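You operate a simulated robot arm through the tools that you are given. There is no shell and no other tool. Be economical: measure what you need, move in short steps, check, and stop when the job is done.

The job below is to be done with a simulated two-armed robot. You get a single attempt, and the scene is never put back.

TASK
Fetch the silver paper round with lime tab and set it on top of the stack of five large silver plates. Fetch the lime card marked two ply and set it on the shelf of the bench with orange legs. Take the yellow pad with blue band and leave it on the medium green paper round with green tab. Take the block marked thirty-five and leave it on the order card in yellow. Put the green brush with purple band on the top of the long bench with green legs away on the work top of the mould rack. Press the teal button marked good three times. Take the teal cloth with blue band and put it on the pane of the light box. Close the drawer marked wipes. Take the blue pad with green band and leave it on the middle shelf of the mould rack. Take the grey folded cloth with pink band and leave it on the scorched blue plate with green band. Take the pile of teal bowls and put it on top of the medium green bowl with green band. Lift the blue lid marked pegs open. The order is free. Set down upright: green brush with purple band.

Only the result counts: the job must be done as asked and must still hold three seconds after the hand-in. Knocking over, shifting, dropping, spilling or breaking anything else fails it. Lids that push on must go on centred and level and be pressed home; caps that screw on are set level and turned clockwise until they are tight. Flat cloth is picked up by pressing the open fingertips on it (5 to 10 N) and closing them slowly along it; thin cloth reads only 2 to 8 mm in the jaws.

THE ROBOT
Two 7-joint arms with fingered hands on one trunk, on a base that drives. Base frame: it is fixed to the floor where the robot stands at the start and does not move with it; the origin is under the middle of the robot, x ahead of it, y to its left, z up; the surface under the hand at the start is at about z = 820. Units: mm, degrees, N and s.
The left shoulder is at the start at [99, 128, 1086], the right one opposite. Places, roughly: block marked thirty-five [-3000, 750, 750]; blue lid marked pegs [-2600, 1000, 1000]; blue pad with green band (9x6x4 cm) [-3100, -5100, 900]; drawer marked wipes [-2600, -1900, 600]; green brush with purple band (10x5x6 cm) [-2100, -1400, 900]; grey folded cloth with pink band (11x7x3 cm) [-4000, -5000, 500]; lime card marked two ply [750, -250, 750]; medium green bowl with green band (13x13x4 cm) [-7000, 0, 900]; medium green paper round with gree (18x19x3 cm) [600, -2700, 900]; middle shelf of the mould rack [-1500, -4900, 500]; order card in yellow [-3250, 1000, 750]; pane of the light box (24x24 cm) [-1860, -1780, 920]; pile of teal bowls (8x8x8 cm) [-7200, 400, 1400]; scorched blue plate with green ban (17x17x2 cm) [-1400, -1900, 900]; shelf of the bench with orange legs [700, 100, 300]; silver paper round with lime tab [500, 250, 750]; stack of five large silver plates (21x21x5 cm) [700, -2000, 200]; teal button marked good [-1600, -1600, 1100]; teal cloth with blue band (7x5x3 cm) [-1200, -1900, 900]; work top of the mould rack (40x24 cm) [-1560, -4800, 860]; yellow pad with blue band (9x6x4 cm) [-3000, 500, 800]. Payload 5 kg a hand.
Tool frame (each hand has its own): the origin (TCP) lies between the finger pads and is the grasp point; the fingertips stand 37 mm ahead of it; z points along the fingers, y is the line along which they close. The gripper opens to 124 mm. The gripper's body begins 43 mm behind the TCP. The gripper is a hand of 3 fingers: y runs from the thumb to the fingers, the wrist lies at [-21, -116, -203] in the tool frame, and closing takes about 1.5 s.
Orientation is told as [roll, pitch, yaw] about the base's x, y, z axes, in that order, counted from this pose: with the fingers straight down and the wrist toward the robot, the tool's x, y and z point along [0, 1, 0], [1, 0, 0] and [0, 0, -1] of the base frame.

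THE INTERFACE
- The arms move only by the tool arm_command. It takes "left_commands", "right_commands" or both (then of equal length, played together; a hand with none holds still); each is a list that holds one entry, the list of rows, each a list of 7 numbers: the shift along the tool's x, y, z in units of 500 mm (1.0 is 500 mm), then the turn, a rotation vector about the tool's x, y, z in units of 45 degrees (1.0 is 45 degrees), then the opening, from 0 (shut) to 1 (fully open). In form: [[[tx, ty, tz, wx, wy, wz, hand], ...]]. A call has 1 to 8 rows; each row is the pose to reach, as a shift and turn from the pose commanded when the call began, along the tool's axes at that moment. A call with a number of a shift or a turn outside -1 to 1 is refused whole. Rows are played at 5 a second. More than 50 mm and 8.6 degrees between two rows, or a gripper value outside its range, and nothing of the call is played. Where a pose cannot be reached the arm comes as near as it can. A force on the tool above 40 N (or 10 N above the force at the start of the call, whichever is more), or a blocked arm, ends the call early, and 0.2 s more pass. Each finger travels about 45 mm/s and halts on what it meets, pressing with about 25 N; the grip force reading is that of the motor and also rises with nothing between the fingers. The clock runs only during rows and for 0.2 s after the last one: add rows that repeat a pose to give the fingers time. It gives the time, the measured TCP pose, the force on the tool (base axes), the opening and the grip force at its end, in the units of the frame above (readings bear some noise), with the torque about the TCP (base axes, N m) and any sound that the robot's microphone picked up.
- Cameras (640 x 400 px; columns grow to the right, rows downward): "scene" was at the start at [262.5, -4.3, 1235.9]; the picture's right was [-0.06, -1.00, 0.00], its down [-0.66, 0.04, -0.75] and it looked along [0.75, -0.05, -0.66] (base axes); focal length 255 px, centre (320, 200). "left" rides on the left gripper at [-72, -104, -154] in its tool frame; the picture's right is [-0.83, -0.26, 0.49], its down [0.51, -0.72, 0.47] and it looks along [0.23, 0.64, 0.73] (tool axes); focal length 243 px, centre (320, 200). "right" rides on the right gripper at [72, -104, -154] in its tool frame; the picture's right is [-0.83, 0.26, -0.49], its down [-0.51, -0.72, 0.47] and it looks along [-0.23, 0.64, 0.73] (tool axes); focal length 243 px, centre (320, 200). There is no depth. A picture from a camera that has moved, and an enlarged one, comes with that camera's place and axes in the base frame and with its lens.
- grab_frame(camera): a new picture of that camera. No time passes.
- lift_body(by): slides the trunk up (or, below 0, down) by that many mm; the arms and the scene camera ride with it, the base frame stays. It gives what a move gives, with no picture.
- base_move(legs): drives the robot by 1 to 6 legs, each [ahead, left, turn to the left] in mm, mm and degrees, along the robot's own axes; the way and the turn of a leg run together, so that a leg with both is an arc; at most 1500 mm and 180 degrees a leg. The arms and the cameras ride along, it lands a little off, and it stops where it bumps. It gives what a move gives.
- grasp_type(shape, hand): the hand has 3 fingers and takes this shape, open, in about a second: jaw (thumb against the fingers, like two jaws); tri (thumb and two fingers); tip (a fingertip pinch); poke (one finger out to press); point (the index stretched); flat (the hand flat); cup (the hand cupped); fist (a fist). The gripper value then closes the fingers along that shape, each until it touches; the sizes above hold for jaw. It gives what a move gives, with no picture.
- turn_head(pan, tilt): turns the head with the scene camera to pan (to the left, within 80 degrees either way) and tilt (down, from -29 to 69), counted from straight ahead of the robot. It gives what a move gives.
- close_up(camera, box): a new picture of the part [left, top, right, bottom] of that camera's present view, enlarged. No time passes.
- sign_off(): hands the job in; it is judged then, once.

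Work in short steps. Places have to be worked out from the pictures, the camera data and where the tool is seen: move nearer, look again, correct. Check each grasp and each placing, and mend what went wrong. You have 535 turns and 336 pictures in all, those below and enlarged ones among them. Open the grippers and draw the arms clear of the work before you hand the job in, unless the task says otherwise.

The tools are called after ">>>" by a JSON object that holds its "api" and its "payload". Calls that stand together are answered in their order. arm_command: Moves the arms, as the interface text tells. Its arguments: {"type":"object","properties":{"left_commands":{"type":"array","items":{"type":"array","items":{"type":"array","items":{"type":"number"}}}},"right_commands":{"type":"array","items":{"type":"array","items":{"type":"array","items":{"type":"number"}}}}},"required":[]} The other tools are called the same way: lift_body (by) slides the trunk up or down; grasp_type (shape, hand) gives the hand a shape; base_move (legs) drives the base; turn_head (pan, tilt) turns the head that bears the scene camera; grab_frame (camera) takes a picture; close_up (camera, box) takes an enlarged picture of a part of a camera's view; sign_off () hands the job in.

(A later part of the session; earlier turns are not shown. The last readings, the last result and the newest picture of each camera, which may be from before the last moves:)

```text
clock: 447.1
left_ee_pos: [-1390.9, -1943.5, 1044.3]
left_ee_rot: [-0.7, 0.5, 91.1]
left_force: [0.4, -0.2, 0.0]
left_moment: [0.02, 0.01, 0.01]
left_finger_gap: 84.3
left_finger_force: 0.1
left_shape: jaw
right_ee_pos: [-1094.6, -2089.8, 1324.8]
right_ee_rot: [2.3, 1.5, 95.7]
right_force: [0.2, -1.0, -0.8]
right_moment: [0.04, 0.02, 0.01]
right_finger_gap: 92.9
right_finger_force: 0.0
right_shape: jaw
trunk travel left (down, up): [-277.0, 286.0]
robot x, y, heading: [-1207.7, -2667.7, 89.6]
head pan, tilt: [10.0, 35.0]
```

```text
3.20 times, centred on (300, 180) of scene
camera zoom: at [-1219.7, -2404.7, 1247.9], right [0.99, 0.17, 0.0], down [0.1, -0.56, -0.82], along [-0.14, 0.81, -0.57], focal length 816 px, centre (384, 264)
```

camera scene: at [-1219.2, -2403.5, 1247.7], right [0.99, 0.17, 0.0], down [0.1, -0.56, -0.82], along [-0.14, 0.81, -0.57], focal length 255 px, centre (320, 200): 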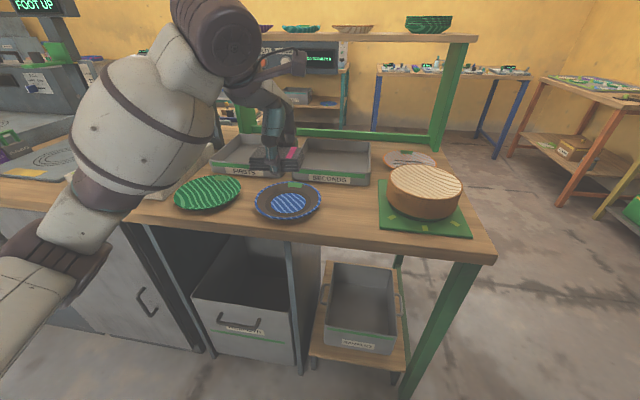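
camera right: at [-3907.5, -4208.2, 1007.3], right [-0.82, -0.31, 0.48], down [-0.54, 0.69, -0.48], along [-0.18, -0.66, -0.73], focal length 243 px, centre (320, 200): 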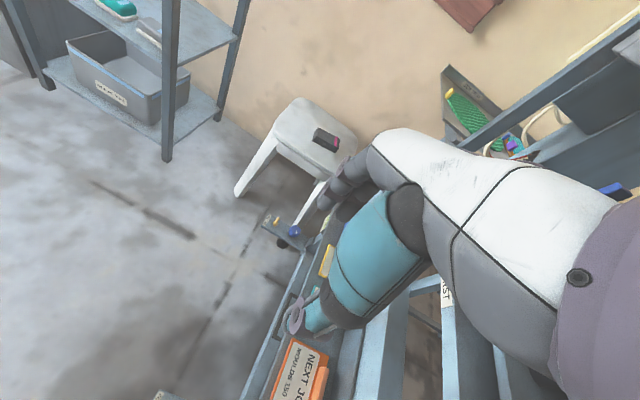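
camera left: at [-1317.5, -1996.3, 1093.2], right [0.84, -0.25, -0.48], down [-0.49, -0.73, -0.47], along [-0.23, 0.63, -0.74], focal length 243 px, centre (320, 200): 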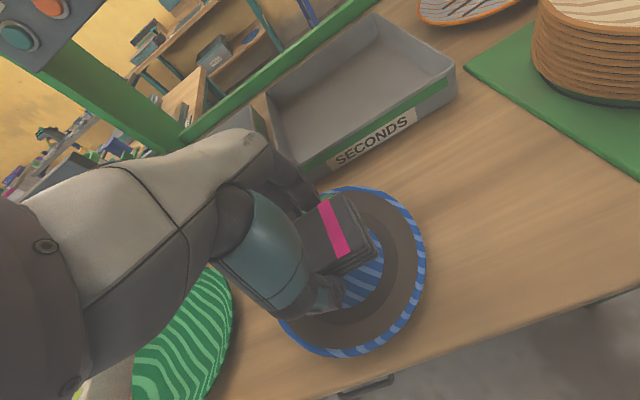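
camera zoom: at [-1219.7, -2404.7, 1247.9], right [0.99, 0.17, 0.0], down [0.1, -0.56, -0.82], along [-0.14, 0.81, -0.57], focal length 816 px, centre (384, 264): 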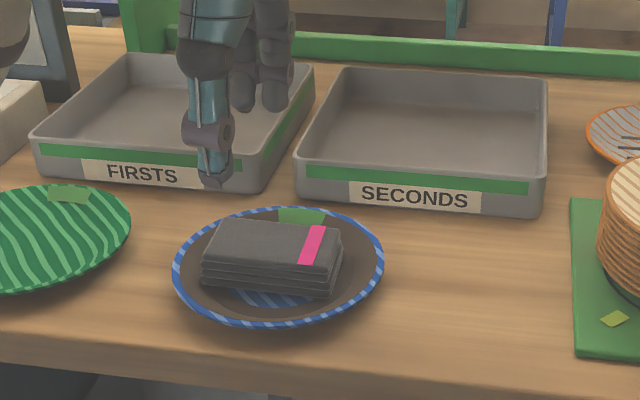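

Grey cloth is on the plate. Next the brush on the north side of the bench: I drive around the east end.

>>> {"api": "base_move", "payload": {"legs": [[-200, 0, 0], [0, -850, 0], [1400, 0, 0], [800, 0, 0], [0, 0, 90]]}}

>>> {"api": "turn_head", "payload": {"pan": 0, "tilt": 20}}

>>> {"api": "grab_frame", "payload": {"camera": "scene"}}

```text
clock: 470.5
left_ee_pos: [-1033.6, -826.4, 1043.6]
left_ee_rot: [-0.7, 0.6, 177.7]
left_force: [-0.1, -0.4, -0.1]
left_moment: [0.03, 0.03, 0.0]
left_finger_gap: 84.1
left_finger_force: 0.1
left_shape: jaw
right_ee_pos: [-871.5, -538.3, 1323.6]
right_ee_rot: [2.4, 1.7, -177.7]
right_force: [0.6, 0.9, -0.5]
right_moment: [0.01, 0.01, 0.01]
right_finger_gap: 92.5
right_finger_force: 0.0
right_shape: jaw
trunk travel left (down, up): [-277.0, 286.0]
robot x, y, heading: [-297.7, -683.1, 176.1]
head pan, tilt: [10.0, 35.0]
```

```text
clock: 471.3
left_ee_pos: [-1033.2, -826.2, 1043.8]
left_ee_rot: [-0.8, 0.7, 177.7]
left_force: [0.0, 0.7, 0.4]
left_moment: [-0.05, 0.03, -0.01]
left_finger_gap: 83.9
left_finger_force: 0.1
left_shape: jaw
right_ee_pos: [-873.2, -538.9, 1325.1]
right_ee_rot: [2.3, 1.5, -177.6]
right_force: [1.0, 0.1, -0.8]
right_moment: [-0.02, 0.0, 0.0]
right_finger_gap: 92.9
right_finger_force: 0.0
right_shape: jaw
trunk travel left (down, up): [-277.0, 286.0]
robot x, y, heading: [-295.4, -687.5, 176.3]
head pan, tilt: [0.0, 20.0]
```

```text
167 pictures are left
camera scene: at [-566.9, -664.9, 1271.2], right [0.07, 1.0, 0.0], down [0.34, -0.02, -0.94], along [-0.94, 0.06, -0.34], focal length 255 px, centre (320, 200)
```

scene: 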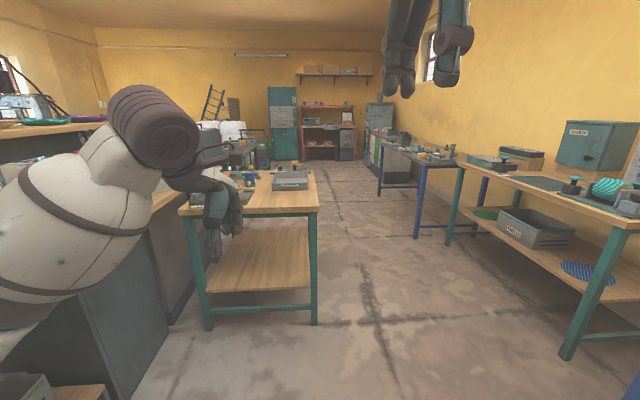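

A teal-legged table stands north of the long bench. I drive into the corridor at y≈-80 and look left at the bench tops.

>>> {"api": "base_move", "payload": {"legs": [[100, -620, 4], [1400, 0, 0]]}}

>>> {"api": "turn_head", "payload": {"pan": 60, "tilt": 20}}

>>> {"api": "grab_frame", "payload": {"camera": "scene"}}

```text
clock: 483.5
left_ee_pos: [-2459.1, -256.6, 1043.6]
left_ee_rot: [-0.7, 0.5, -178.7]
left_force: [-0.1, 0.6, -0.2]
left_moment: [0.01, -0.02, -0.01]
left_finger_gap: 83.9
left_finger_force: 0.0
left_shape: jaw
right_ee_pos: [-2315.3, 40.5, 1324.1]
right_ee_rot: [2.3, 1.4, -174.3]
right_force: [0.5, 0.0, 0.7]
right_moment: [0.02, -0.01, -0.01]
right_finger_gap: 92.9
right_finger_force: 0.1
right_shape: jaw
trunk travel left (down, up): [-277.0, 286.0]
robot x, y, heading: [-1734.5, -72.6, 179.5]
head pan, tilt: [0.0, 20.0]
```

```text
clock: 484.8
left_ee_pos: [-2459.6, -258.6, 1043.8]
left_ee_rot: [-0.7, 0.7, -178.8]
left_force: [-0.7, 0.4, -0.6]
left_moment: [0.03, 0.0, -0.02]
left_finger_gap: 84.1
left_finger_force: 0.0
left_shape: jaw
right_ee_pos: [-2315.7, 39.0, 1323.8]
right_ee_rot: [2.3, 1.7, -174.1]
right_force: [-0.1, 0.5, -0.5]
right_moment: [0.03, 0.0, 0.0]
right_finger_gap: 92.7
right_finger_force: 0.0
right_shape: jaw
trunk travel left (down, up): [-277.0, 286.0]
robot x, y, heading: [-1736.3, -69.7, 179.8]
head pan, tilt: [60.0, 20.0]
```

```text
166 pictures are left
camera scene: at [-1957.5, -149.3, 1271.3], right [-0.86, 0.51, 0.0], down [0.17, 0.3, -0.94], along [-0.47, -0.81, -0.34], focal length 255 px, centre (320, 200)
```

scene: 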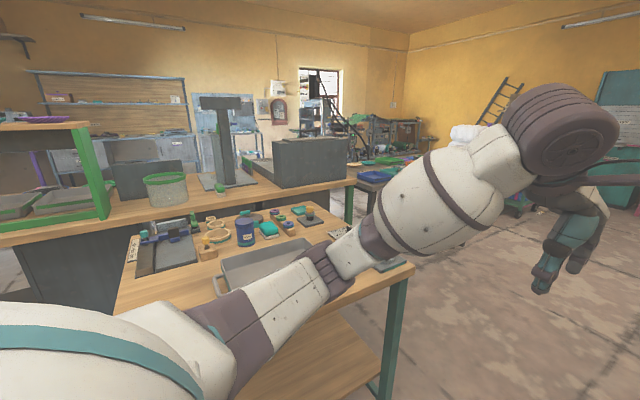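

>>> {"api": "close_up", "payload": {"camera": "scene", "box": [120, 130, 420, 300]}}

```text
2.13 times, centred on (270, 215) of scene
camera zoom: at [-1957.5, -149.3, 1271.3], right [-0.86, 0.51, 0.0], down [0.17, 0.3, -0.94], along [-0.47, -0.81, -0.34], focal length 544 px, centre (427, 168)
```

zoom: 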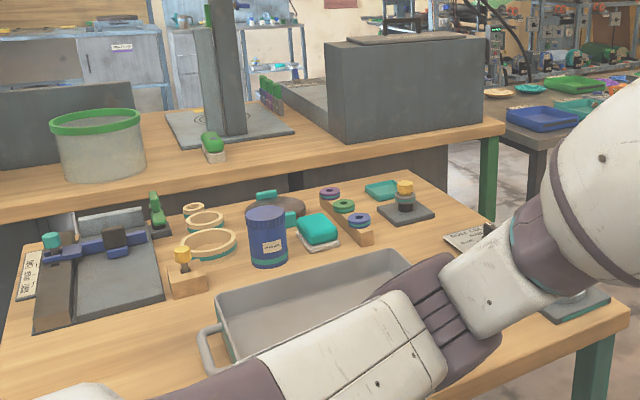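

The brush is near [-2138,-1440], reachable best from the west gap between the table and the bench using the left hand. I drive west around the table and turn toward it.

>>> {"api": "base_move", "payload": {"legs": [[1150, 100, 0], [0, 0, 128]]}}

>>> {"api": "turn_head", "payload": {"pan": 0, "tilt": 25}}

>>> {"api": "grab_frame", "payload": {"camera": "scene"}}

```text
clock: 496.1
left_ee_pos: [-2313.4, -613.0, 1044.3]
left_ee_rot: [-0.6, 0.6, -51.6]
left_force: [0.3, 0.9, 0.5]
left_moment: [-0.02, 0.01, 0.0]
left_finger_gap: 84.2
left_finger_force: 0.1
left_shape: jaw
right_ee_pos: [-2636.0, -678.7, 1323.3]
right_ee_rot: [2.3, 1.6, -47.0]
right_force: [-0.5, -1.0, -0.4]
right_moment: [-0.02, -0.01, -0.01]
right_finger_gap: 93.1
right_finger_force: 0.1
right_shape: jaw
trunk travel left (down, up): [-277.0, 286.0]
robot x, y, heading: [-2899.1, -146.2, -53.2]
head pan, tilt: [60.0, 20.0]
```

```text
clock: 497.4
left_ee_pos: [-2314.1, -612.5, 1044.2]
left_ee_rot: [-0.7, 0.5, -51.6]
left_force: [-0.5, 0.5, 0.4]
left_moment: [0.0, 0.04, 0.03]
left_finger_gap: 84.3
left_finger_force: 0.1
left_shape: jaw
right_ee_pos: [-2638.6, -678.7, 1323.9]
right_ee_rot: [2.4, 1.6, -46.9]
right_force: [-0.4, -0.1, -0.7]
right_moment: [0.01, 0.01, -0.02]
right_finger_gap: 93.0
right_finger_force: 0.1
right_shape: jaw
trunk travel left (down, up): [-277.0, 286.0]
robot x, y, heading: [-2896.7, -146.7, -53.1]
head pan, tilt: [0.0, 25.0]
```

```text
164 pictures are left
camera scene: at [-2737.9, -362.5, 1263.2], right [-0.8, -0.6, 0.0], down [-0.25, 0.34, -0.91], along [0.54, -0.72, -0.42], focal length 255 px, centre (320, 200)
```

scene: 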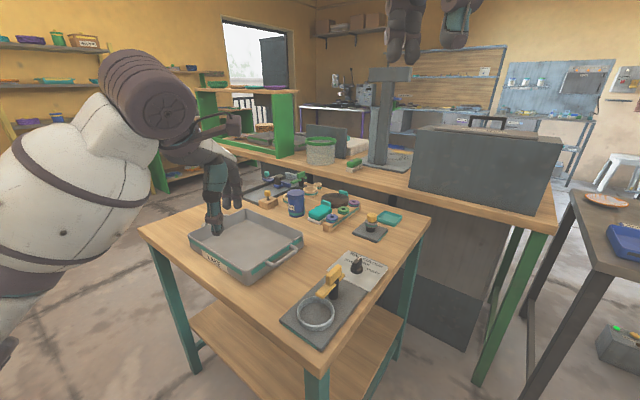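

Good view: brush ≈ [-2128,-1450] beyond the table. I raise the left hand and drive to the gap.

>>> {"api": "arm_command", "payload": {"left_commands": [[[0, 0, -0.09, 0, 0, 0, 0.68], [0, 0, -0.18, 0, 0, 0, 0.68], [0, 0, -0.27, 0, 0, 0, 0.68]]]}}

>>> {"api": "base_move", "payload": {"legs": [[640, -465, 0]]}}

>>> {"api": "grab_frame", "payload": {"camera": "scene"}}

>>> {"api": "grab_frame", "payload": {"camera": "left"}}

```text
clock: 498.2
left_ee_pos: [-2310.5, -609.7, 1180.7]
left_ee_rot: [-0.6, 0.7, -51.6]
left_force: [1.3, 0.5, 0.7]
left_moment: [-0.01, -0.01, -0.01]
left_finger_gap: 84.0
left_finger_force: 0.1
left_shape: jaw
right_ee_pos: [-2637.7, -677.3, 1324.2]
right_ee_rot: [2.4, 1.5, -47.0]
right_force: [0.6, -0.2, -0.3]
right_moment: [-0.01, -0.06, 0.02]
right_finger_gap: 93.0
right_finger_force: 0.1
right_shape: jaw
trunk travel left (down, up): [-277.0, 286.0]
robot x, y, heading: [-2901.0, -151.4, -53.0]
head pan, tilt: [0.0, 25.0]
```

```text
clock: 502.7
left_ee_pos: [-2294.8, -1379.6, 1179.2]
left_ee_rot: [-0.6, 0.5, -51.4]
left_force: [0.2, 0.3, -0.1]
left_moment: [0.02, 0.01, -0.02]
left_finger_gap: 84.5
left_finger_force: 0.0
left_shape: jaw
right_ee_pos: [-2622.3, -1449.7, 1323.7]
right_ee_rot: [2.2, 1.5, -46.8]
right_force: [0.1, 0.6, 1.1]
right_moment: [-0.03, 0.02, 0.0]
right_finger_gap: 92.7
right_finger_force: 0.1
right_shape: jaw
trunk travel left (down, up): [-277.0, 286.0]
robot x, y, heading: [-2886.3, -921.4, -53.0]
head pan, tilt: [0.0, 25.0]
```

```text
163 pictures are left
camera scene: at [-2724.0, -1134.5, 1263.3], right [-0.8, -0.6, 0.0], down [-0.26, 0.34, -0.91], along [0.55, -0.72, -0.42], focal length 255 px, centre (320, 200)
```

scene: 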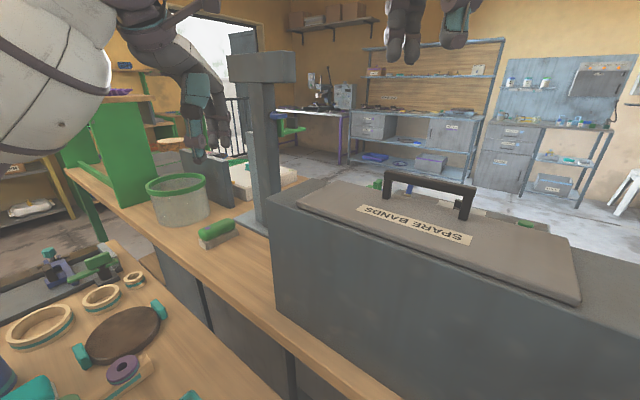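

```text
162 pictures are left
camera left: at [-2415.1, -1343.6, 1335.2], right [-0.82, -0.31, -0.48], down [-0.06, 0.88, -0.47], along [0.57, -0.36, -0.74], focal length 243 px, centre (320, 200)
```

left: 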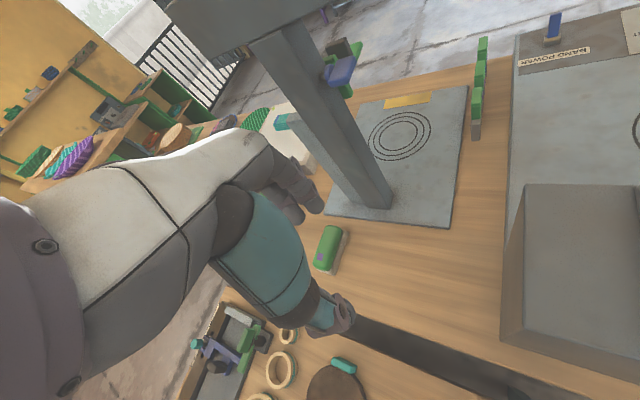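

Brush centre ≈ [-2142,-1441], long axis along y, top ≈ 900. I move the left hand above it while yawing it toward closing along x.

>>> {"api": "arm_command", "payload": {"left_commands": [[[0.03, 0.05, 0.02, 0, 0, -0.15, 0.68], [0.06, 0.1, 0.04, 0, 0, -0.31, 0.68], [0.09, 0.15, 0.06, 0, 0, -0.47, 0.68], [0.12, 0.2, 0.08, 0, 0, -0.63, 0.68], [0.145, 0.245, 0.1, 0, 0, -0.79, 0.68], [0.163, 0.286, 0.12, 0, 0, -0.95, 0.68]]]}}

>>> {"api": "grab_frame", "payload": {"camera": "left"}}

>>> {"api": "grab_frame", "payload": {"camera": "scene"}}

```text
clock: 504.1
left_ee_pos: [-2145.5, -1442.4, 1115.1]
left_ee_rot: [0.0, 0.9, -8.6]
left_force: [-0.2, 0.8, 0.3]
left_moment: [0.03, 0.0, 0.0]
left_finger_gap: 84.2
left_finger_force: 0.0
left_shape: jaw
right_ee_pos: [-2621.5, -1450.6, 1324.0]
right_ee_rot: [2.4, 1.6, -46.8]
right_force: [0.3, -0.1, -0.6]
right_moment: [0.02, 0.0, 0.01]
right_finger_gap: 92.9
right_finger_force: 0.0
right_shape: jaw
trunk travel left (down, up): [-277.0, 286.0]
robot x, y, heading: [-2886.0, -920.0, -53.0]
head pan, tilt: [0.0, 25.0]
```

```text
161 pictures are left
camera left: at [-2257.3, -1498.9, 1271.4], right [-0.39, -0.78, -0.49], down [-0.65, 0.61, -0.46], along [0.66, 0.13, -0.74], focal length 243 px, centre (320, 200)
```

left: 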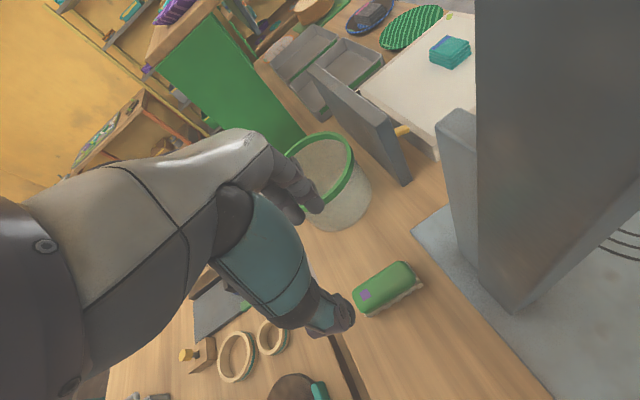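

```text
160 pictures are left
camera scene: at [-2723.9, -1135.7, 1263.0], right [-0.8, -0.6, 0.0], down [-0.26, 0.34, -0.91], along [0.55, -0.72, -0.42], focal length 255 px, centre (320, 200)
```

scene: 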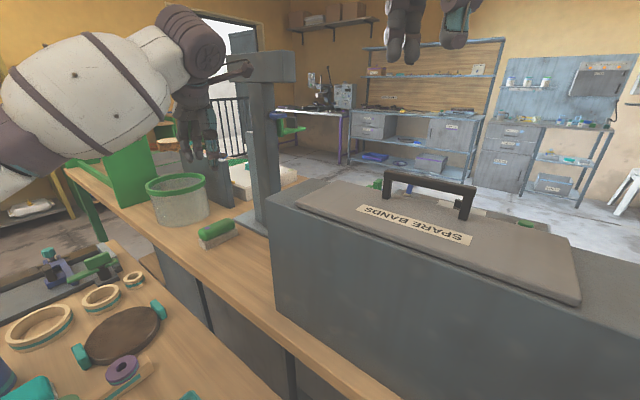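

Brush with purple band confirmed; hand yaw matches. I descend to z≈906.

>>> {"api": "arm_command", "payload": {"left_commands": [[[-0.014, 0, 0.09, 0, 0, 0, 0.68], [-0.014, 0, 0.18, 0, 0, 0, 0.68], [-0.014, 0, 0.27, 0, 0, 0, 0.68], [-0.014, 0, 0.35, 0, 0, 0, 0.68]]]}}

>>> {"api": "grab_frame", "payload": {"camera": "left"}}

>>> {"api": "close_up", "payload": {"camera": "scene", "box": [140, 100, 320, 260]}}

```text
clock: 505.1
left_ee_pos: [-2146.2, -1450.5, 939.1]
left_ee_rot: [-0.2, 1.0, -8.7]
left_force: [0.8, 0.1, 0.2]
left_moment: [0.02, 0.03, -0.01]
left_finger_gap: 84.0
left_finger_force: 0.0
left_shape: jaw
right_ee_pos: [-2621.2, -1451.3, 1323.7]
right_ee_rot: [2.3, 1.5, -46.9]
right_force: [-1.2, -0.1, -0.4]
right_moment: [0.01, 0.02, 0.02]
right_finger_gap: 92.9
right_finger_force: 0.0
right_shape: jaw
trunk travel left (down, up): [-277.0, 286.0]
robot x, y, heading: [-2889.2, -923.6, -52.7]
head pan, tilt: [0.0, 25.0]
```

```text
159 pictures are left
camera left: at [-2257.6, -1505.7, 1093.6], right [-0.39, -0.78, -0.49], down [-0.64, 0.61, -0.46], along [0.66, 0.13, -0.74], focal length 243 px, centre (320, 200)
```

left: 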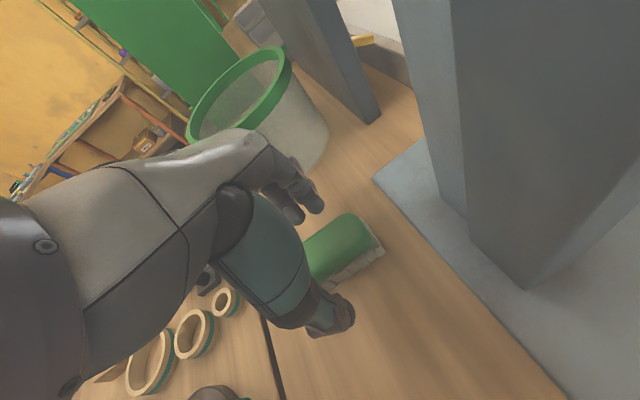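

```text
2.50 times, centred on (230, 180) of scene
camera zoom: at [-2723.0, -1135.9, 1262.8], right [-0.8, -0.6, 0.0], down [-0.26, 0.34, -0.91], along [0.55, -0.72, -0.42], focal length 638 px, centre (545, 250)
```

zoom: 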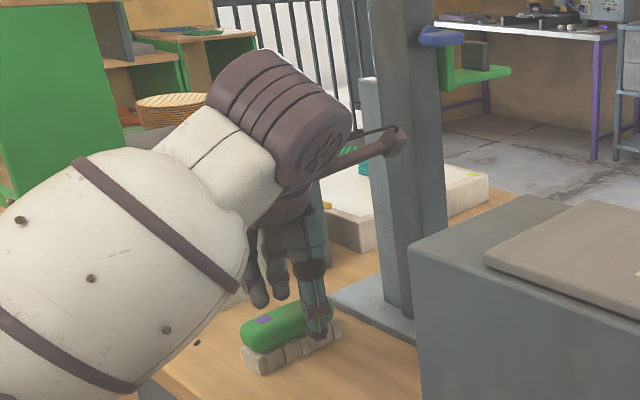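

Aligned. Descend 34 mm and close.

>>> {"api": "arm_command", "payload": {"left_commands": [[[0, 0, 0.04, 0, 0, 0, 0.68], [0, 0, 0.068, 0, 0, 0, 0.68], [0, 0, 0.068, 0, 0, 0, 0.45], [0, 0, 0.068, 0, 0, 0, 0.25], [0, 0, 0.068, 0, 0, 0, 0.1], [0, 0, 0.068, 0, 0, 0, 0], [0, 0, 0.068, 0, 0, 0, 0]]]}}

>>> {"api": "grab_frame", "payload": {"camera": "left"}}

```text
clock: 506.7
left_ee_pos: [-2158.2, -1447.6, 929.0]
left_ee_rot: [-0.7, -0.5, -8.6]
left_force: [0.7, 0.9, 2.2]
left_moment: [0.05, -0.01, 0.02]
left_finger_gap: 35.0
left_finger_force: 25.2
left_shape: jaw
right_ee_pos: [-2641.3, -1445.9, 1329.3]
right_ee_rot: [2.8, 0.8, -46.9]
right_force: [-0.2, 0.8, 0.6]
right_moment: [-0.01, -0.01, 0.01]
right_finger_gap: 93.1
right_finger_force: 0.1
right_shape: jaw
trunk travel left (down, up): [-277.0, 286.0]
robot x, y, heading: [-2890.7, -922.5, -53.0]
head pan, tilt: [0.0, 25.0]
```

```text
157 pictures are left
camera left: at [-2274.4, -1502.4, 1082.1], right [-0.38, -0.79, -0.48], down [-0.63, 0.6, -0.48], along [0.67, 0.12, -0.73], focal length 243 px, centre (320, 200)
```

left: 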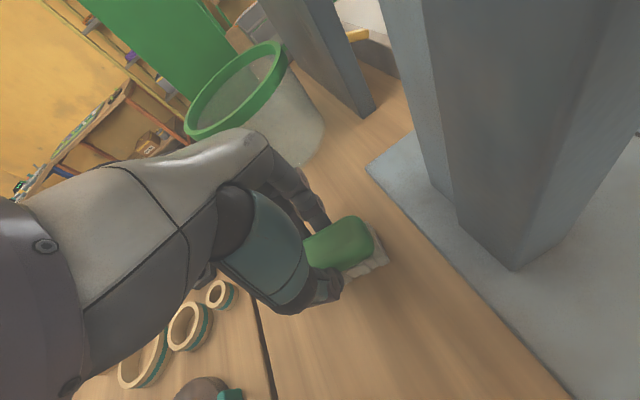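

Gripped the handle (35 mm), but the arm met something while descending. I lift straight up and look around.

>>> {"api": "arm_command", "payload": {"left_commands": [[[0, 0, -0.04, 0, 0, 0, 0], [0, 0, -0.1, 0, 0, 0, 0], [0, 0, -0.18, 0, 0, 0, 0], [0, 0, -0.26, 0, 0, 0, 0]]]}}

>>> {"api": "grab_frame", "payload": {"camera": "left"}}

>>> {"api": "turn_head", "payload": {"pan": 35, "tilt": 40}}

>>> {"api": "grab_frame", "payload": {"camera": "scene"}}

```text
clock: 507.7
left_ee_pos: [-2145.6, -1450.0, 1035.1]
left_ee_rot: [-0.1, 1.0, -8.7]
left_force: [-0.1, -0.3, -1.1]
left_moment: [0.05, 0.0, -0.01]
left_finger_gap: 35.1
left_finger_force: 24.8
left_shape: jaw
right_ee_pos: [-2622.1, -1451.9, 1323.2]
right_ee_rot: [2.4, 1.6, -46.8]
right_force: [0.8, 0.8, -0.2]
right_moment: [0.05, 0.01, 0.01]
right_finger_gap: 92.6
right_finger_force: 0.1
right_shape: jaw
trunk travel left (down, up): [-277.0, 286.0]
robot x, y, heading: [-2885.7, -919.8, -52.8]
head pan, tilt: [0.0, 25.0]
```

```text
156 pictures are left
camera left: at [-2257.6, -1506.7, 1189.6], right [-0.39, -0.78, -0.49], down [-0.64, 0.61, -0.46], along [0.66, 0.13, -0.74], focal length 243 px, centre (320, 200)
```

left: 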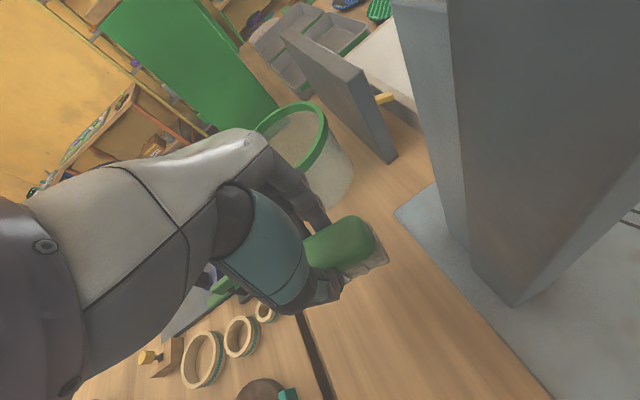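

```text
clock: 508.7
left_ee_pos: [-2145.3, -1450.4, 1037.0]
left_ee_rot: [-0.1, 0.9, -8.7]
left_force: [-0.4, 0.1, -0.7]
left_moment: [0.01, 0.03, 0.02]
left_finger_gap: 35.1
left_finger_force: 25.2
left_shape: jaw
right_ee_pos: [-2622.5, -1448.8, 1324.3]
right_ee_rot: [2.5, 1.5, -46.8]
right_force: [0.2, 0.1, 0.5]
right_moment: [0.02, 0.01, -0.01]
right_finger_gap: 93.0
right_finger_force: 0.0
right_shape: jaw
trunk travel left (down, up): [-277.0, 286.0]
robot x, y, heading: [-2884.9, -919.8, -52.8]
head pan, tilt: [35.0, 40.0]
```

```text
155 pictures are left
camera scene: at [-2699.0, -1087.5, 1239.9], right [-0.31, -0.95, 0.0], down [-0.61, 0.2, -0.77], along [0.73, -0.24, -0.64], focal length 255 px, centre (320, 200)
```

scene: 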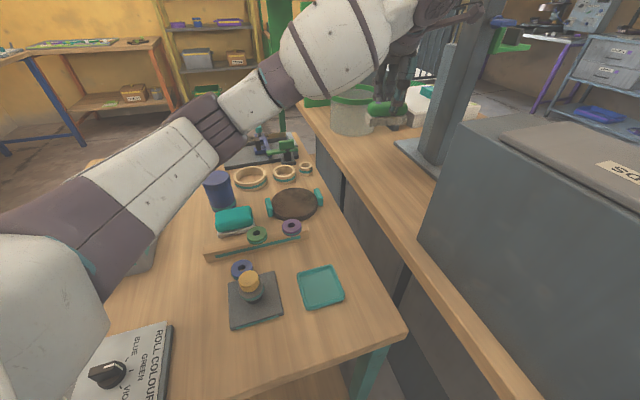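

Brush is held and the table items are intact. I back out north and turn to see the north benches (block, order card, pegs, yellow pad).

>>> {"api": "arm_command", "payload": {"left_commands": [[[0, 0, -0.09, 0, 0, 0, 0], [0, 0, -0.18, 0, 0, 0, 0], [0, 0, -0.27, 0, 0, 0, 0]]]}}

>>> {"api": "base_move", "payload": {"legs": [[-640, 465, 0]]}}

>>> {"api": "arm_command", "payload": {"left_commands": [[[0, -0.08, 0, 0, 0, 0.16, 0], [0, -0.16, 0, 0, 0, 0.33, 0], [0, -0.24, 0, 0, 0, 0.5, 0], [0, -0.3, 0, 0, 0, 0.67, 0], [0, -0.36, 0, 0, 0, 0.83, 0], [0, -0.42, 0, 0, 0, 0.97, 0]]]}}

>>> {"api": "base_move", "payload": {"legs": [[0, 0, 143]]}}

>>> {"api": "turn_head", "payload": {"pan": 0, "tilt": 25}}

>>> {"api": "grab_frame", "payload": {"camera": "scene"}}

```text
clock: 509.5
left_ee_pos: [-2147.0, -1451.3, 1175.8]
left_ee_rot: [-0.1, 1.0, -8.7]
left_force: [-0.9, 0.5, -1.7]
left_moment: [-0.03, 0.03, 0.02]
left_finger_gap: 34.9
left_finger_force: 24.4
left_shape: jaw
right_ee_pos: [-2622.3, -1449.0, 1324.6]
right_ee_rot: [2.3, 1.4, -46.9]
right_force: [0.2, 0.4, -0.7]
right_moment: [-0.03, 0.0, -0.03]
right_finger_gap: 93.0
right_finger_force: 0.1
right_shape: jaw
trunk travel left (down, up): [-277.0, 286.0]
robot x, y, heading: [-2892.3, -918.4, -53.1]
head pan, tilt: [35.0, 40.0]
```

```text
clock: 514.3
left_ee_pos: [-2140.5, -647.8, 1175.4]
left_ee_rot: [-0.1, 0.9, -8.2]
left_force: [0.2, -0.7, -0.4]
left_moment: [0.01, 0.0, -0.01]
left_finger_gap: 35.0
left_finger_force: 24.7
left_shape: jaw
right_ee_pos: [-2618.0, -649.8, 1323.4]
right_ee_rot: [2.4, 1.6, -46.4]
right_force: [1.3, 0.3, 0.5]
right_moment: [-0.01, 0.04, 0.01]
right_finger_gap: 93.0
right_finger_force: 0.1
right_shape: jaw
trunk travel left (down, up): [-277.0, 286.0]
robot x, y, heading: [-2886.3, -121.3, -52.2]
head pan, tilt: [35.0, 40.0]
```

```text
clock: 515.7
left_ee_pos: [-2349.7, -617.9, 1178.2]
left_ee_rot: [-0.5, 0.5, -51.9]
left_force: [-0.5, 0.6, -1.2]
left_moment: [-0.01, 0.03, 0.0]
left_finger_gap: 35.0
left_finger_force: 25.0
left_shape: jaw
right_ee_pos: [-2619.1, -649.9, 1324.7]
right_ee_rot: [2.4, 1.5, -46.3]
right_force: [-0.1, -1.0, 0.8]
right_moment: [-0.01, -0.05, 0.0]
right_finger_gap: 92.7
right_finger_force: 0.0
right_shape: jaw
trunk travel left (down, up): [-277.0, 286.0]
robot x, y, heading: [-2885.8, -121.6, -52.5]
head pan, tilt: [35.0, 40.0]
```

```text
clock: 522.1
left_ee_pos: [-3055.2, 589.7, 1177.7]
left_ee_rot: [-0.7, 0.4, 94.1]
left_force: [-0.2, -1.0, -1.2]
left_moment: [0.0, 0.02, 0.01]
left_finger_gap: 34.8
left_finger_force: 24.6
left_shape: jaw
right_ee_pos: [-2815.3, 464.5, 1325.1]
right_ee_rot: [2.3, 1.7, 99.5]
right_force: [0.2, 0.2, -0.1]
right_moment: [0.0, -0.01, -0.02]
right_finger_gap: 92.8
right_finger_force: 0.1
right_shape: jaw
trunk travel left (down, up): [-277.0, 286.0]
robot x, y, heading: [-2886.9, -125.0, 93.5]
head pan, tilt: [35.0, 40.0]
```

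```text
clock: 523.1
left_ee_pos: [-3056.7, 589.9, 1178.7]
left_ee_rot: [-0.7, 0.5, 94.0]
left_force: [1.2, 0.3, -0.9]
left_moment: [-0.02, 0.01, 0.01]
left_finger_gap: 34.6
left_finger_force: 25.2
left_shape: jaw
right_ee_pos: [-2814.9, 464.0, 1323.9]
right_ee_rot: [2.4, 1.6, 99.5]
right_force: [-0.8, 0.0, -0.1]
right_moment: [0.0, -0.03, 0.02]
right_finger_gap: 92.9
right_finger_force: 0.0
right_shape: jaw
trunk travel left (down, up): [-277.0, 286.0]
robot x, y, heading: [-2885.7, -120.8, 93.4]
head pan, tilt: [0.0, 25.0]
```

```text
154 pictures are left
camera scene: at [-2903.2, 146.7, 1263.1], right [1.0, 0.06, 0.0], down [0.03, -0.42, -0.91], along [-0.06, 0.9, -0.42], focal length 255 px, centre (320, 200)
```

scene: 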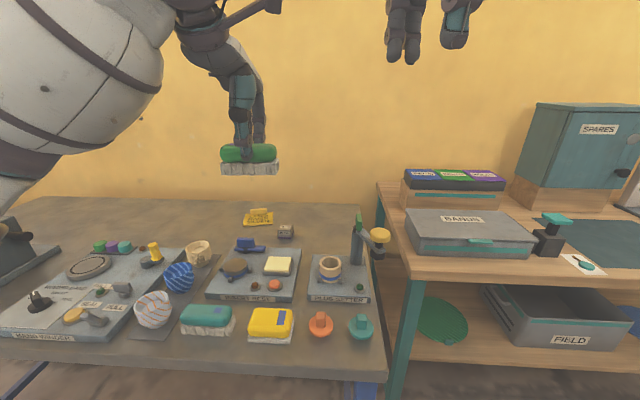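

I see the yellow pad at front, order card, small block and a three-lid box. I zoom to read labels.

>>> {"api": "close_up", "payload": {"camera": "scene", "box": [180, 200, 400, 350]}}

>>> {"api": "close_up", "payload": {"camera": "scene", "box": [380, 150, 560, 270]}}

```text
2.67 times, centred on (290, 275) of scene
camera zoom: at [-2903.2, 146.7, 1263.1], right [1.0, 0.06, 0.0], down [0.03, -0.42, -0.91], along [-0.06, 0.9, -0.42], focal length 680 px, centre (400, 0)
```

zoom: 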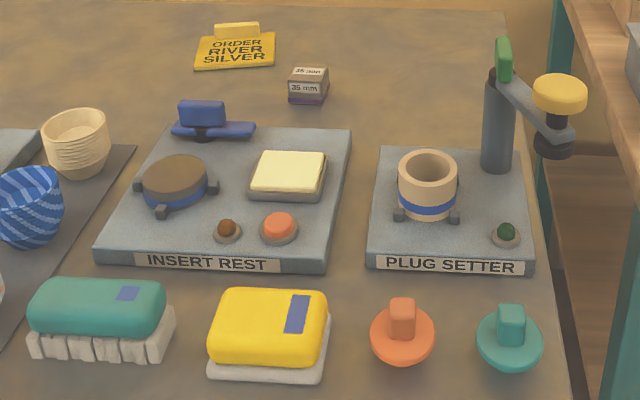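

```text
3.33 times, centred on (470, 210) of scene
camera zoom: at [-2903.2, 146.7, 1263.1], right [1.0, 0.06, 0.0], down [0.03, -0.42, -0.91], along [-0.06, 0.9, -0.42], focal length 850 px, centre (-180, 167)
```

zoom: 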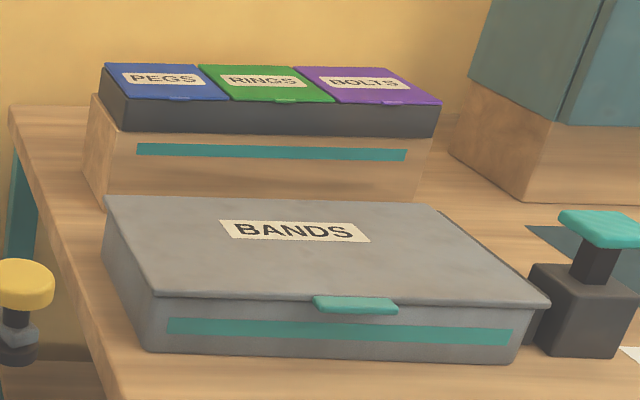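

Block reads 35 mm; order card (yellow) lies behind it. I shift the base to the left and forward for the right hand to reach both.

>>> {"api": "base_move", "payload": {"legs": [[195, 310, -3.4]]}}

>>> {"api": "turn_head", "payload": {"pan": 0, "tilt": 35}}

>>> {"api": "grab_frame", "payload": {"camera": "scene"}}

>>> {"api": "grab_frame", "payload": {"camera": "right"}}

```text
clock: 526.4
left_ee_pos: [-3323.9, 783.1, 1178.8]
left_ee_rot: [-0.8, 0.6, 90.0]
left_force: [0.6, 0.0, -0.4]
left_moment: [0.01, 0.02, 0.01]
left_finger_gap: 34.6
left_finger_force: 25.2
left_shape: jaw
right_ee_pos: [-3093.0, 641.5, 1322.6]
right_ee_rot: [2.5, 1.5, 95.5]
right_force: [0.3, -0.9, -0.8]
right_moment: [0.01, -0.03, -0.02]
right_finger_gap: 93.0
right_finger_force: 0.1
right_shape: jaw
trunk travel left (down, up): [-277.0, 286.0]
robot x, y, heading: [-3204.7, 62.6, 89.1]
head pan, tilt: [0.0, 25.0]
```

```text
clock: 527.1
left_ee_pos: [-3323.9, 784.6, 1177.6]
left_ee_rot: [-0.7, 0.5, 90.0]
left_force: [-1.3, -0.6, -0.7]
left_moment: [0.03, 0.0, 0.0]
left_finger_gap: 34.5
left_finger_force: 25.2
left_shape: jaw
right_ee_pos: [-3093.0, 643.7, 1324.3]
right_ee_rot: [2.4, 1.7, 95.5]
right_force: [0.0, -0.4, 0.3]
right_moment: [0.0, -0.05, -0.03]
right_finger_gap: 92.9
right_finger_force: 0.0
right_shape: jaw
trunk travel left (down, up): [-277.0, 286.0]
robot x, y, heading: [-3207.0, 63.2, 89.5]
head pan, tilt: [0.0, 35.0]
```

```text
151 pictures are left
camera scene: at [-3202.4, 327.8, 1247.4], right [1.0, -0.01, 0.0], down [-0.01, -0.57, -0.82], along [0.01, 0.82, -0.57], focal length 255 px, centre (320, 200)
```

scene: 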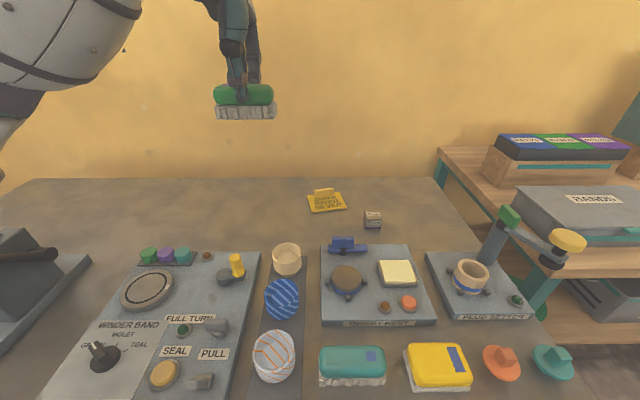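

```text
150 pictures are left
camera right: at [-3149.1, 536.0, 1482.5], right [0.82, 0.35, 0.45], down [0.56, -0.68, -0.47], along [0.14, 0.64, -0.76], focal length 243 px, centre (320, 200)
```

right: 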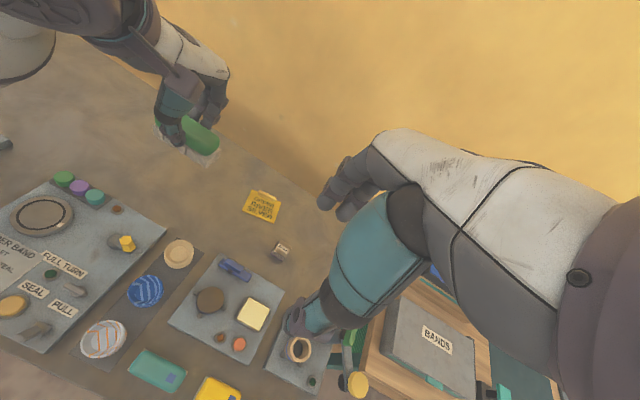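

Triangulated: block [-3057,847] (bench ≈803), order card [-3177,944]. I bring the right hand over the block.

>>> {"api": "arm_command", "payload": {"right_commands": [[[-0.012, 0.04, 0.08, 0, 0, 0.02, 0.6], [-0.024, 0.08, 0.16, 0, 0, 0.04, 0.6], [-0.036, 0.12, 0.24, 0, 0, 0.06, 0.6], [-0.048, 0.16, 0.32, 0, 0, 0.08, 0.6], [-0.06, 0.2, 0.4, 0, 0, 0.1, 0.6], [-0.072, 0.24, 0.48, 0, 0, 0.11, 0.6], [-0.09, 0.3, 0.55, 0, 0, 0.11, 0.6], [-0.104, 0.36, 0.62, 0, 0, 0.11, 0.6]]]}}

>>> {"api": "grab_frame", "payload": {"camera": "right"}}

```text
clock: 528.9
left_ee_pos: [-3322.8, 785.5, 1177.9]
left_ee_rot: [-0.6, 0.6, 90.0]
left_force: [0.1, 0.2, -0.4]
left_moment: [-0.01, -0.01, -0.03]
left_finger_gap: 34.4
left_finger_force: 25.3
left_shape: jaw
right_ee_pos: [-3067.7, 819.1, 1007.1]
right_ee_rot: [2.2, 1.8, 90.6]
right_force: [-0.2, 0.4, 0.2]
right_moment: [-0.01, -0.03, -0.01]
right_finger_gap: 74.6
right_finger_force: 0.0
right_shape: jaw
trunk travel left (down, up): [-277.0, 286.0]
robot x, y, heading: [-3204.8, 60.4, 89.5]
head pan, tilt: [0.0, 35.0]
```

```text
149 pictures are left
camera right: at [-3132.2, 718.6, 1166.2], right [0.85, 0.29, 0.45], down [0.5, -0.73, -0.47], along [0.2, 0.62, -0.76], focal length 243 px, centre (320, 200)
```

right: 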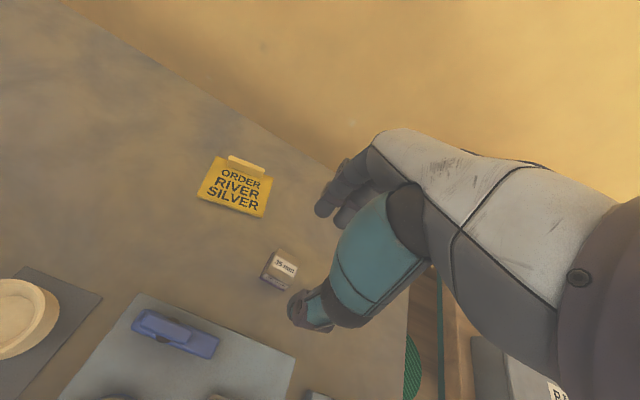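

Block at [-3062,852]. I align, level the hand and descend to z≈900.

>>> {"api": "arm_command", "payload": {"right_commands": [[[-0.006, 0.033, 0.07, -0.02, -0.025, 0, 0.55], [-0.012, 0.066, 0.14, -0.04, -0.05, 0, 0.55], [-0.012, 0.066, 0.21, -0.04, -0.05, 0, 0.55]]]}}

>>> {"api": "close_up", "payload": {"camera": "right", "box": [180, 140, 420, 340]}}

>>> {"api": "close_up", "payload": {"camera": "scene", "box": [300, 120, 440, 250]}}

```text
clock: 529.7
left_ee_pos: [-3323.3, 784.2, 1179.2]
left_ee_rot: [-0.7, 0.5, 90.1]
left_force: [-0.1, 0.0, -0.9]
left_moment: [0.01, 0.01, 0.01]
left_finger_gap: 34.5
left_finger_force: 24.1
left_shape: jaw
right_ee_pos: [-3069.3, 847.3, 901.6]
right_ee_rot: [0.0, -0.1, 90.5]
right_force: [-0.4, 0.1, 0.4]
right_moment: [0.01, -0.01, 0.02]
right_finger_gap: 68.5
right_finger_force: 0.1
right_shape: jaw
trunk travel left (down, up): [-277.0, 286.0]
robot x, y, heading: [-3209.4, 61.0, 89.5]
head pan, tilt: [0.0, 35.0]
```

```text
2.00 times, centred on (300, 240) of right
camera zoom: at [-3140.8, 741.5, 1053.9], right [0.83, 0.27, 0.49], down [0.51, -0.72, -0.47], along [0.23, 0.64, -0.73], focal length 485 px, centre (360, 120)
```

zoom: 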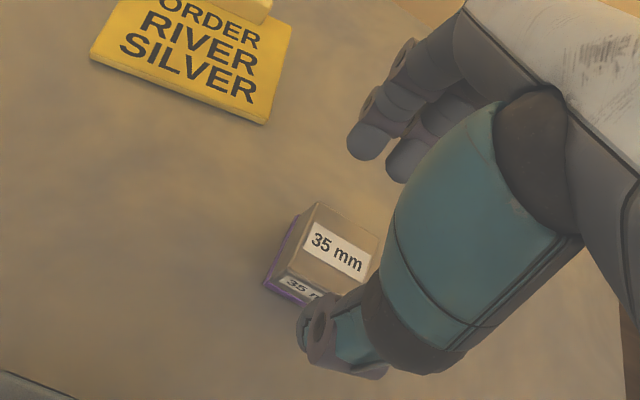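

```text
3.08 times, centred on (370, 185) of scene
camera zoom: at [-3201.8, 327.7, 1247.4], right [1.0, -0.01, 0.0], down [-0.01, -0.57, -0.82], along [0.01, 0.82, -0.57], focal length 785 px, centre (166, 246)
```

zoom: 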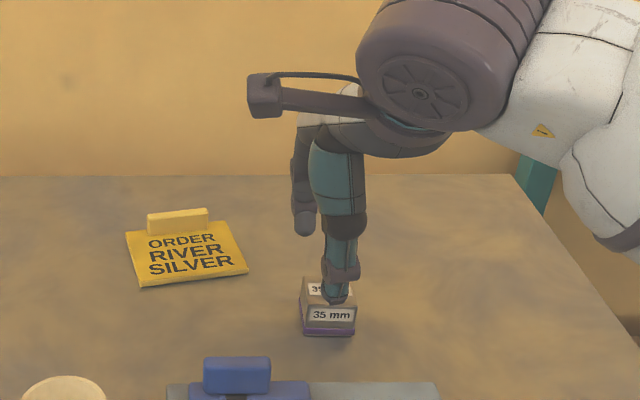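

Small correction (+8 x, +5 y) and descend to z≈846, then close.

>>> {"api": "arm_command", "payload": {"right_commands": [[[-0.014, 0.01, 0.05, 0, 0, 0, 0.55], [-0.014, 0.01, 0.1, 0, 0, 0, 0.55], [-0.014, 0.01, 0.112, 0, 0, 0, 0.55], [-0.014, 0.01, 0.112, 0, 0, 0, 0.35], [-0.014, 0.01, 0.112, 0, 0, 0, 0.2], [-0.014, 0.01, 0.112, 0, 0, 0, 0.05], [-0.014, 0.01, 0.112, 0, 0, 0, 0]]]}}

>>> {"api": "close_up", "payload": {"camera": "right", "box": [180, 140, 420, 340]}}

```text
clock: 531.3
left_ee_pos: [-3327.4, 777.6, 1180.9]
left_ee_rot: [-0.9, 0.3, 90.0]
left_force: [-1.2, -0.4, -1.8]
left_moment: [0.02, 0.0, -0.01]
left_finger_gap: 34.6
left_finger_force: 25.1
left_shape: jaw
right_ee_pos: [-3063.1, 846.5, 850.7]
right_ee_rot: [-0.2, -0.6, 90.4]
right_force: [-1.7, 1.5, 3.5]
right_moment: [0.11, 0.04, 0.02]
right_finger_gap: 37.0
right_finger_force: 25.3
right_shape: jaw
trunk travel left (down, up): [-277.0, 286.0]
robot x, y, heading: [-3203.4, 59.8, 89.5]
head pan, tilt: [0.0, 35.0]
heard: click
```

```text
2.00 times, centred on (300, 240) of right
camera zoom: at [-3136.1, 741.3, 1002.1], right [0.83, 0.26, 0.5], down [0.52, -0.71, -0.48], along [0.23, 0.65, -0.73], focal length 485 px, centre (360, 120)
```

zoom: 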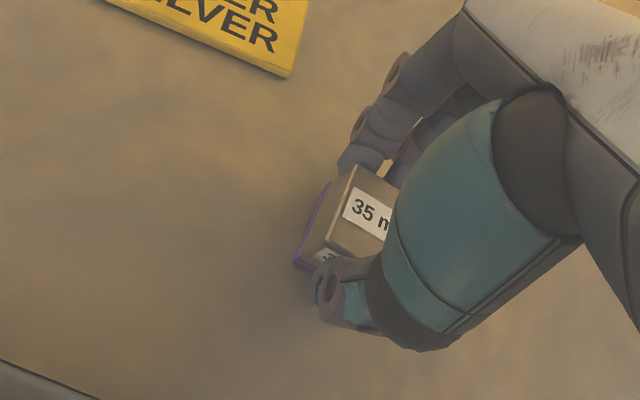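

Gripped the block at 37 mm; a click was heard, so I lift and check the devices.

>>> {"api": "arm_command", "payload": {"right_commands": [[[0, 0, -0.04, 0, 0, 0, 0], [0, 0, -0.1, 0, 0, 0, 0], [0, 0, -0.17, 0, 0, 0, 0]]]}}

>>> {"api": "grab_frame", "payload": {"camera": "scene"}}

>>> {"api": "grab_frame", "payload": {"camera": "right"}}

```text
clock: 532.1
left_ee_pos: [-3324.1, 781.2, 1179.6]
left_ee_rot: [-0.7, 0.5, 90.1]
left_force: [-0.1, -0.7, -0.8]
left_moment: [0.04, 0.01, 0.0]
left_finger_gap: 34.7
left_finger_force: 25.4
left_shape: jaw
right_ee_pos: [-3062.2, 851.6, 931.3]
right_ee_rot: [-0.1, 0.0, 90.6]
right_force: [0.4, -0.6, -2.4]
right_moment: [0.01, 0.01, -0.03]
right_finger_gap: 37.0
right_finger_force: 25.3
right_shape: jaw
trunk travel left (down, up): [-277.0, 286.0]
robot x, y, heading: [-3206.2, 62.4, 89.5]
head pan, tilt: [0.0, 35.0]
```

```text
145 pictures are left
camera scene: at [-3202.0, 326.5, 1247.6], right [1.0, -0.01, 0.0], down [-0.01, -0.57, -0.82], along [0.01, 0.82, -0.57], focal length 255 px, centre (320, 200)
```

scene: 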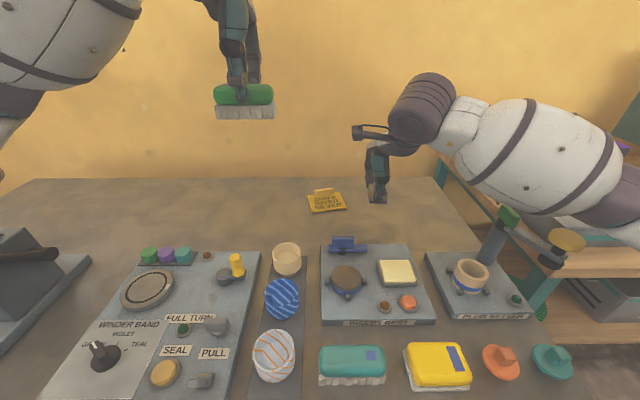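

```text
144 pictures are left
camera right: at [-3133.4, 746.8, 1083.9], right [0.83, 0.27, 0.49], down [0.52, -0.72, -0.47], along [0.23, 0.64, -0.73], focal length 243 px, centre (320, 200)
```

right: 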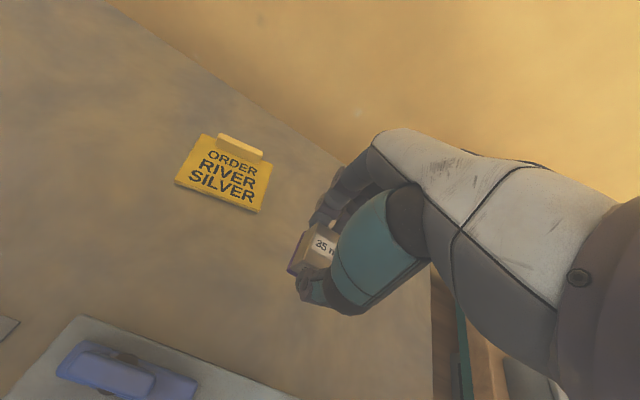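

Block is in hand and devices look unchanged. I carry it over the card at [-3178,929].

>>> {"api": "arm_command", "payload": {"right_commands": [[[0.06, 0.04, -0.03, 0, 0, 0, 0], [0.12, 0.08, -0.03, 0, 0, 0, 0], [0.18, 0.12, -0.01, 0, 0, 0, 0], [0.232, 0.154, 0.03, 0, 0, 0, 0]]]}}

>>> {"api": "grab_frame", "payload": {"camera": "right"}}

>>> {"api": "close_up", "payload": {"camera": "scene", "box": [270, 120, 410, 240]}}

```text
clock: 533.1
left_ee_pos: [-3324.4, 784.5, 1177.4]
left_ee_rot: [-0.9, 0.5, 90.2]
left_force: [-0.4, 0.5, -1.2]
left_moment: [0.0, -0.01, -0.01]
left_finger_gap: 34.6
left_finger_force: 25.1
left_shape: jaw
right_ee_pos: [-3180.4, 929.3, 913.0]
right_ee_rot: [-0.1, 0.0, 90.7]
right_force: [-0.6, 0.5, -1.7]
right_moment: [0.01, 0.01, 0.0]
right_finger_gap: 36.8
right_finger_force: 24.4
right_shape: jaw
trunk travel left (down, up): [-277.0, 286.0]
robot x, y, heading: [-3208.9, 58.8, 89.3]
head pan, tilt: [0.0, 35.0]
```

```text
143 pictures are left
camera right: at [-3252.0, 822.8, 1066.7], right [0.83, 0.27, 0.49], down [0.51, -0.72, -0.47], along [0.23, 0.64, -0.73], focal length 243 px, centre (320, 200)
```

right: 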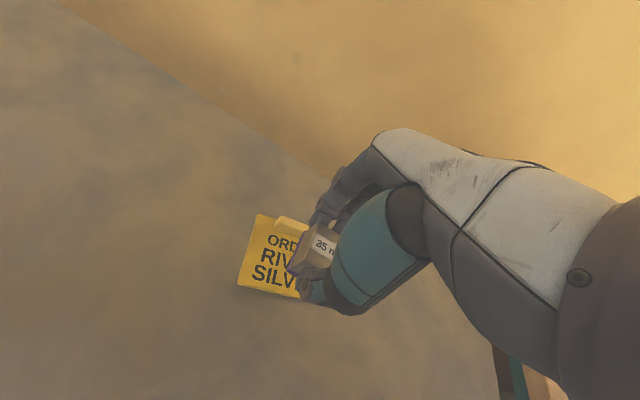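

```text
3.33 times, centred on (340, 180) of scene
camera zoom: at [-3203.4, 328.5, 1247.2], right [1.0, -0.01, 0.0], down [0.0, -0.57, -0.82], along [0.01, 0.82, -0.57], focal length 850 px, centre (253, 267)
```

zoom: 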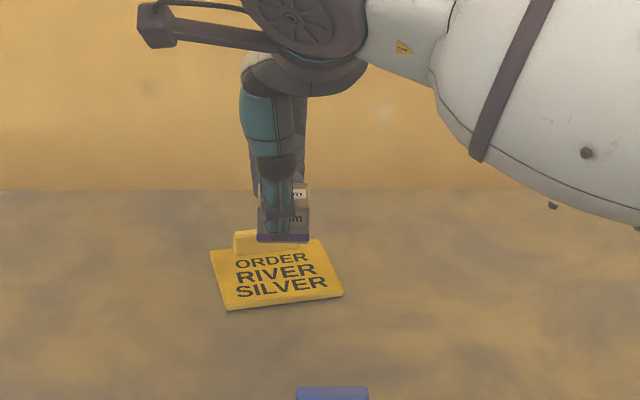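

Lowering the block onto the card's clear part.

>>> {"api": "arm_command", "payload": {"right_commands": [[[0, -0.01, 0.05, 0, 0, 0, 0], [0, -0.012, 0.09, 0, 0, 0, 0], [0, -0.012, 0.1, 0, 0, 0, 0], [0, -0.012, 0.106, 0, 0, 0, 0]]]}}

>>> {"api": "close_up", "payload": {"camera": "scene", "box": [270, 120, 410, 240]}}

```text
clock: 534.1
left_ee_pos: [-3325.3, 783.4, 1179.0]
left_ee_rot: [-0.9, 0.5, 90.1]
left_force: [0.4, -0.1, -1.3]
left_moment: [-0.01, -0.01, 0.0]
left_finger_gap: 34.8
left_finger_force: 25.1
left_shape: jaw
right_ee_pos: [-3177.4, 920.2, 863.5]
right_ee_rot: [-0.1, 0.0, 90.6]
right_force: [0.5, 0.2, -1.1]
right_moment: [0.0, -0.01, -0.02]
right_finger_gap: 37.1
right_finger_force: 25.0
right_shape: jaw
trunk travel left (down, up): [-277.0, 286.0]
robot x, y, heading: [-3201.4, 64.8, 89.3]
head pan, tilt: [0.0, 35.0]
heard: click
```

```text
3.33 times, centred on (340, 180) of scene
camera zoom: at [-3203.8, 327.4, 1247.6], right [1.0, -0.01, 0.0], down [0.0, -0.57, -0.82], along [0.01, 0.82, -0.57], focal length 850 px, centre (253, 267)
```

zoom: 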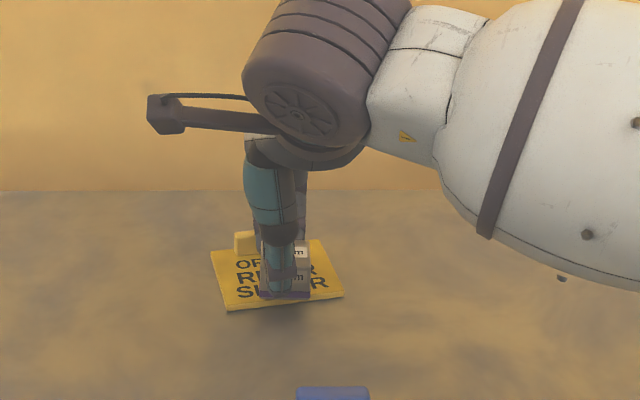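

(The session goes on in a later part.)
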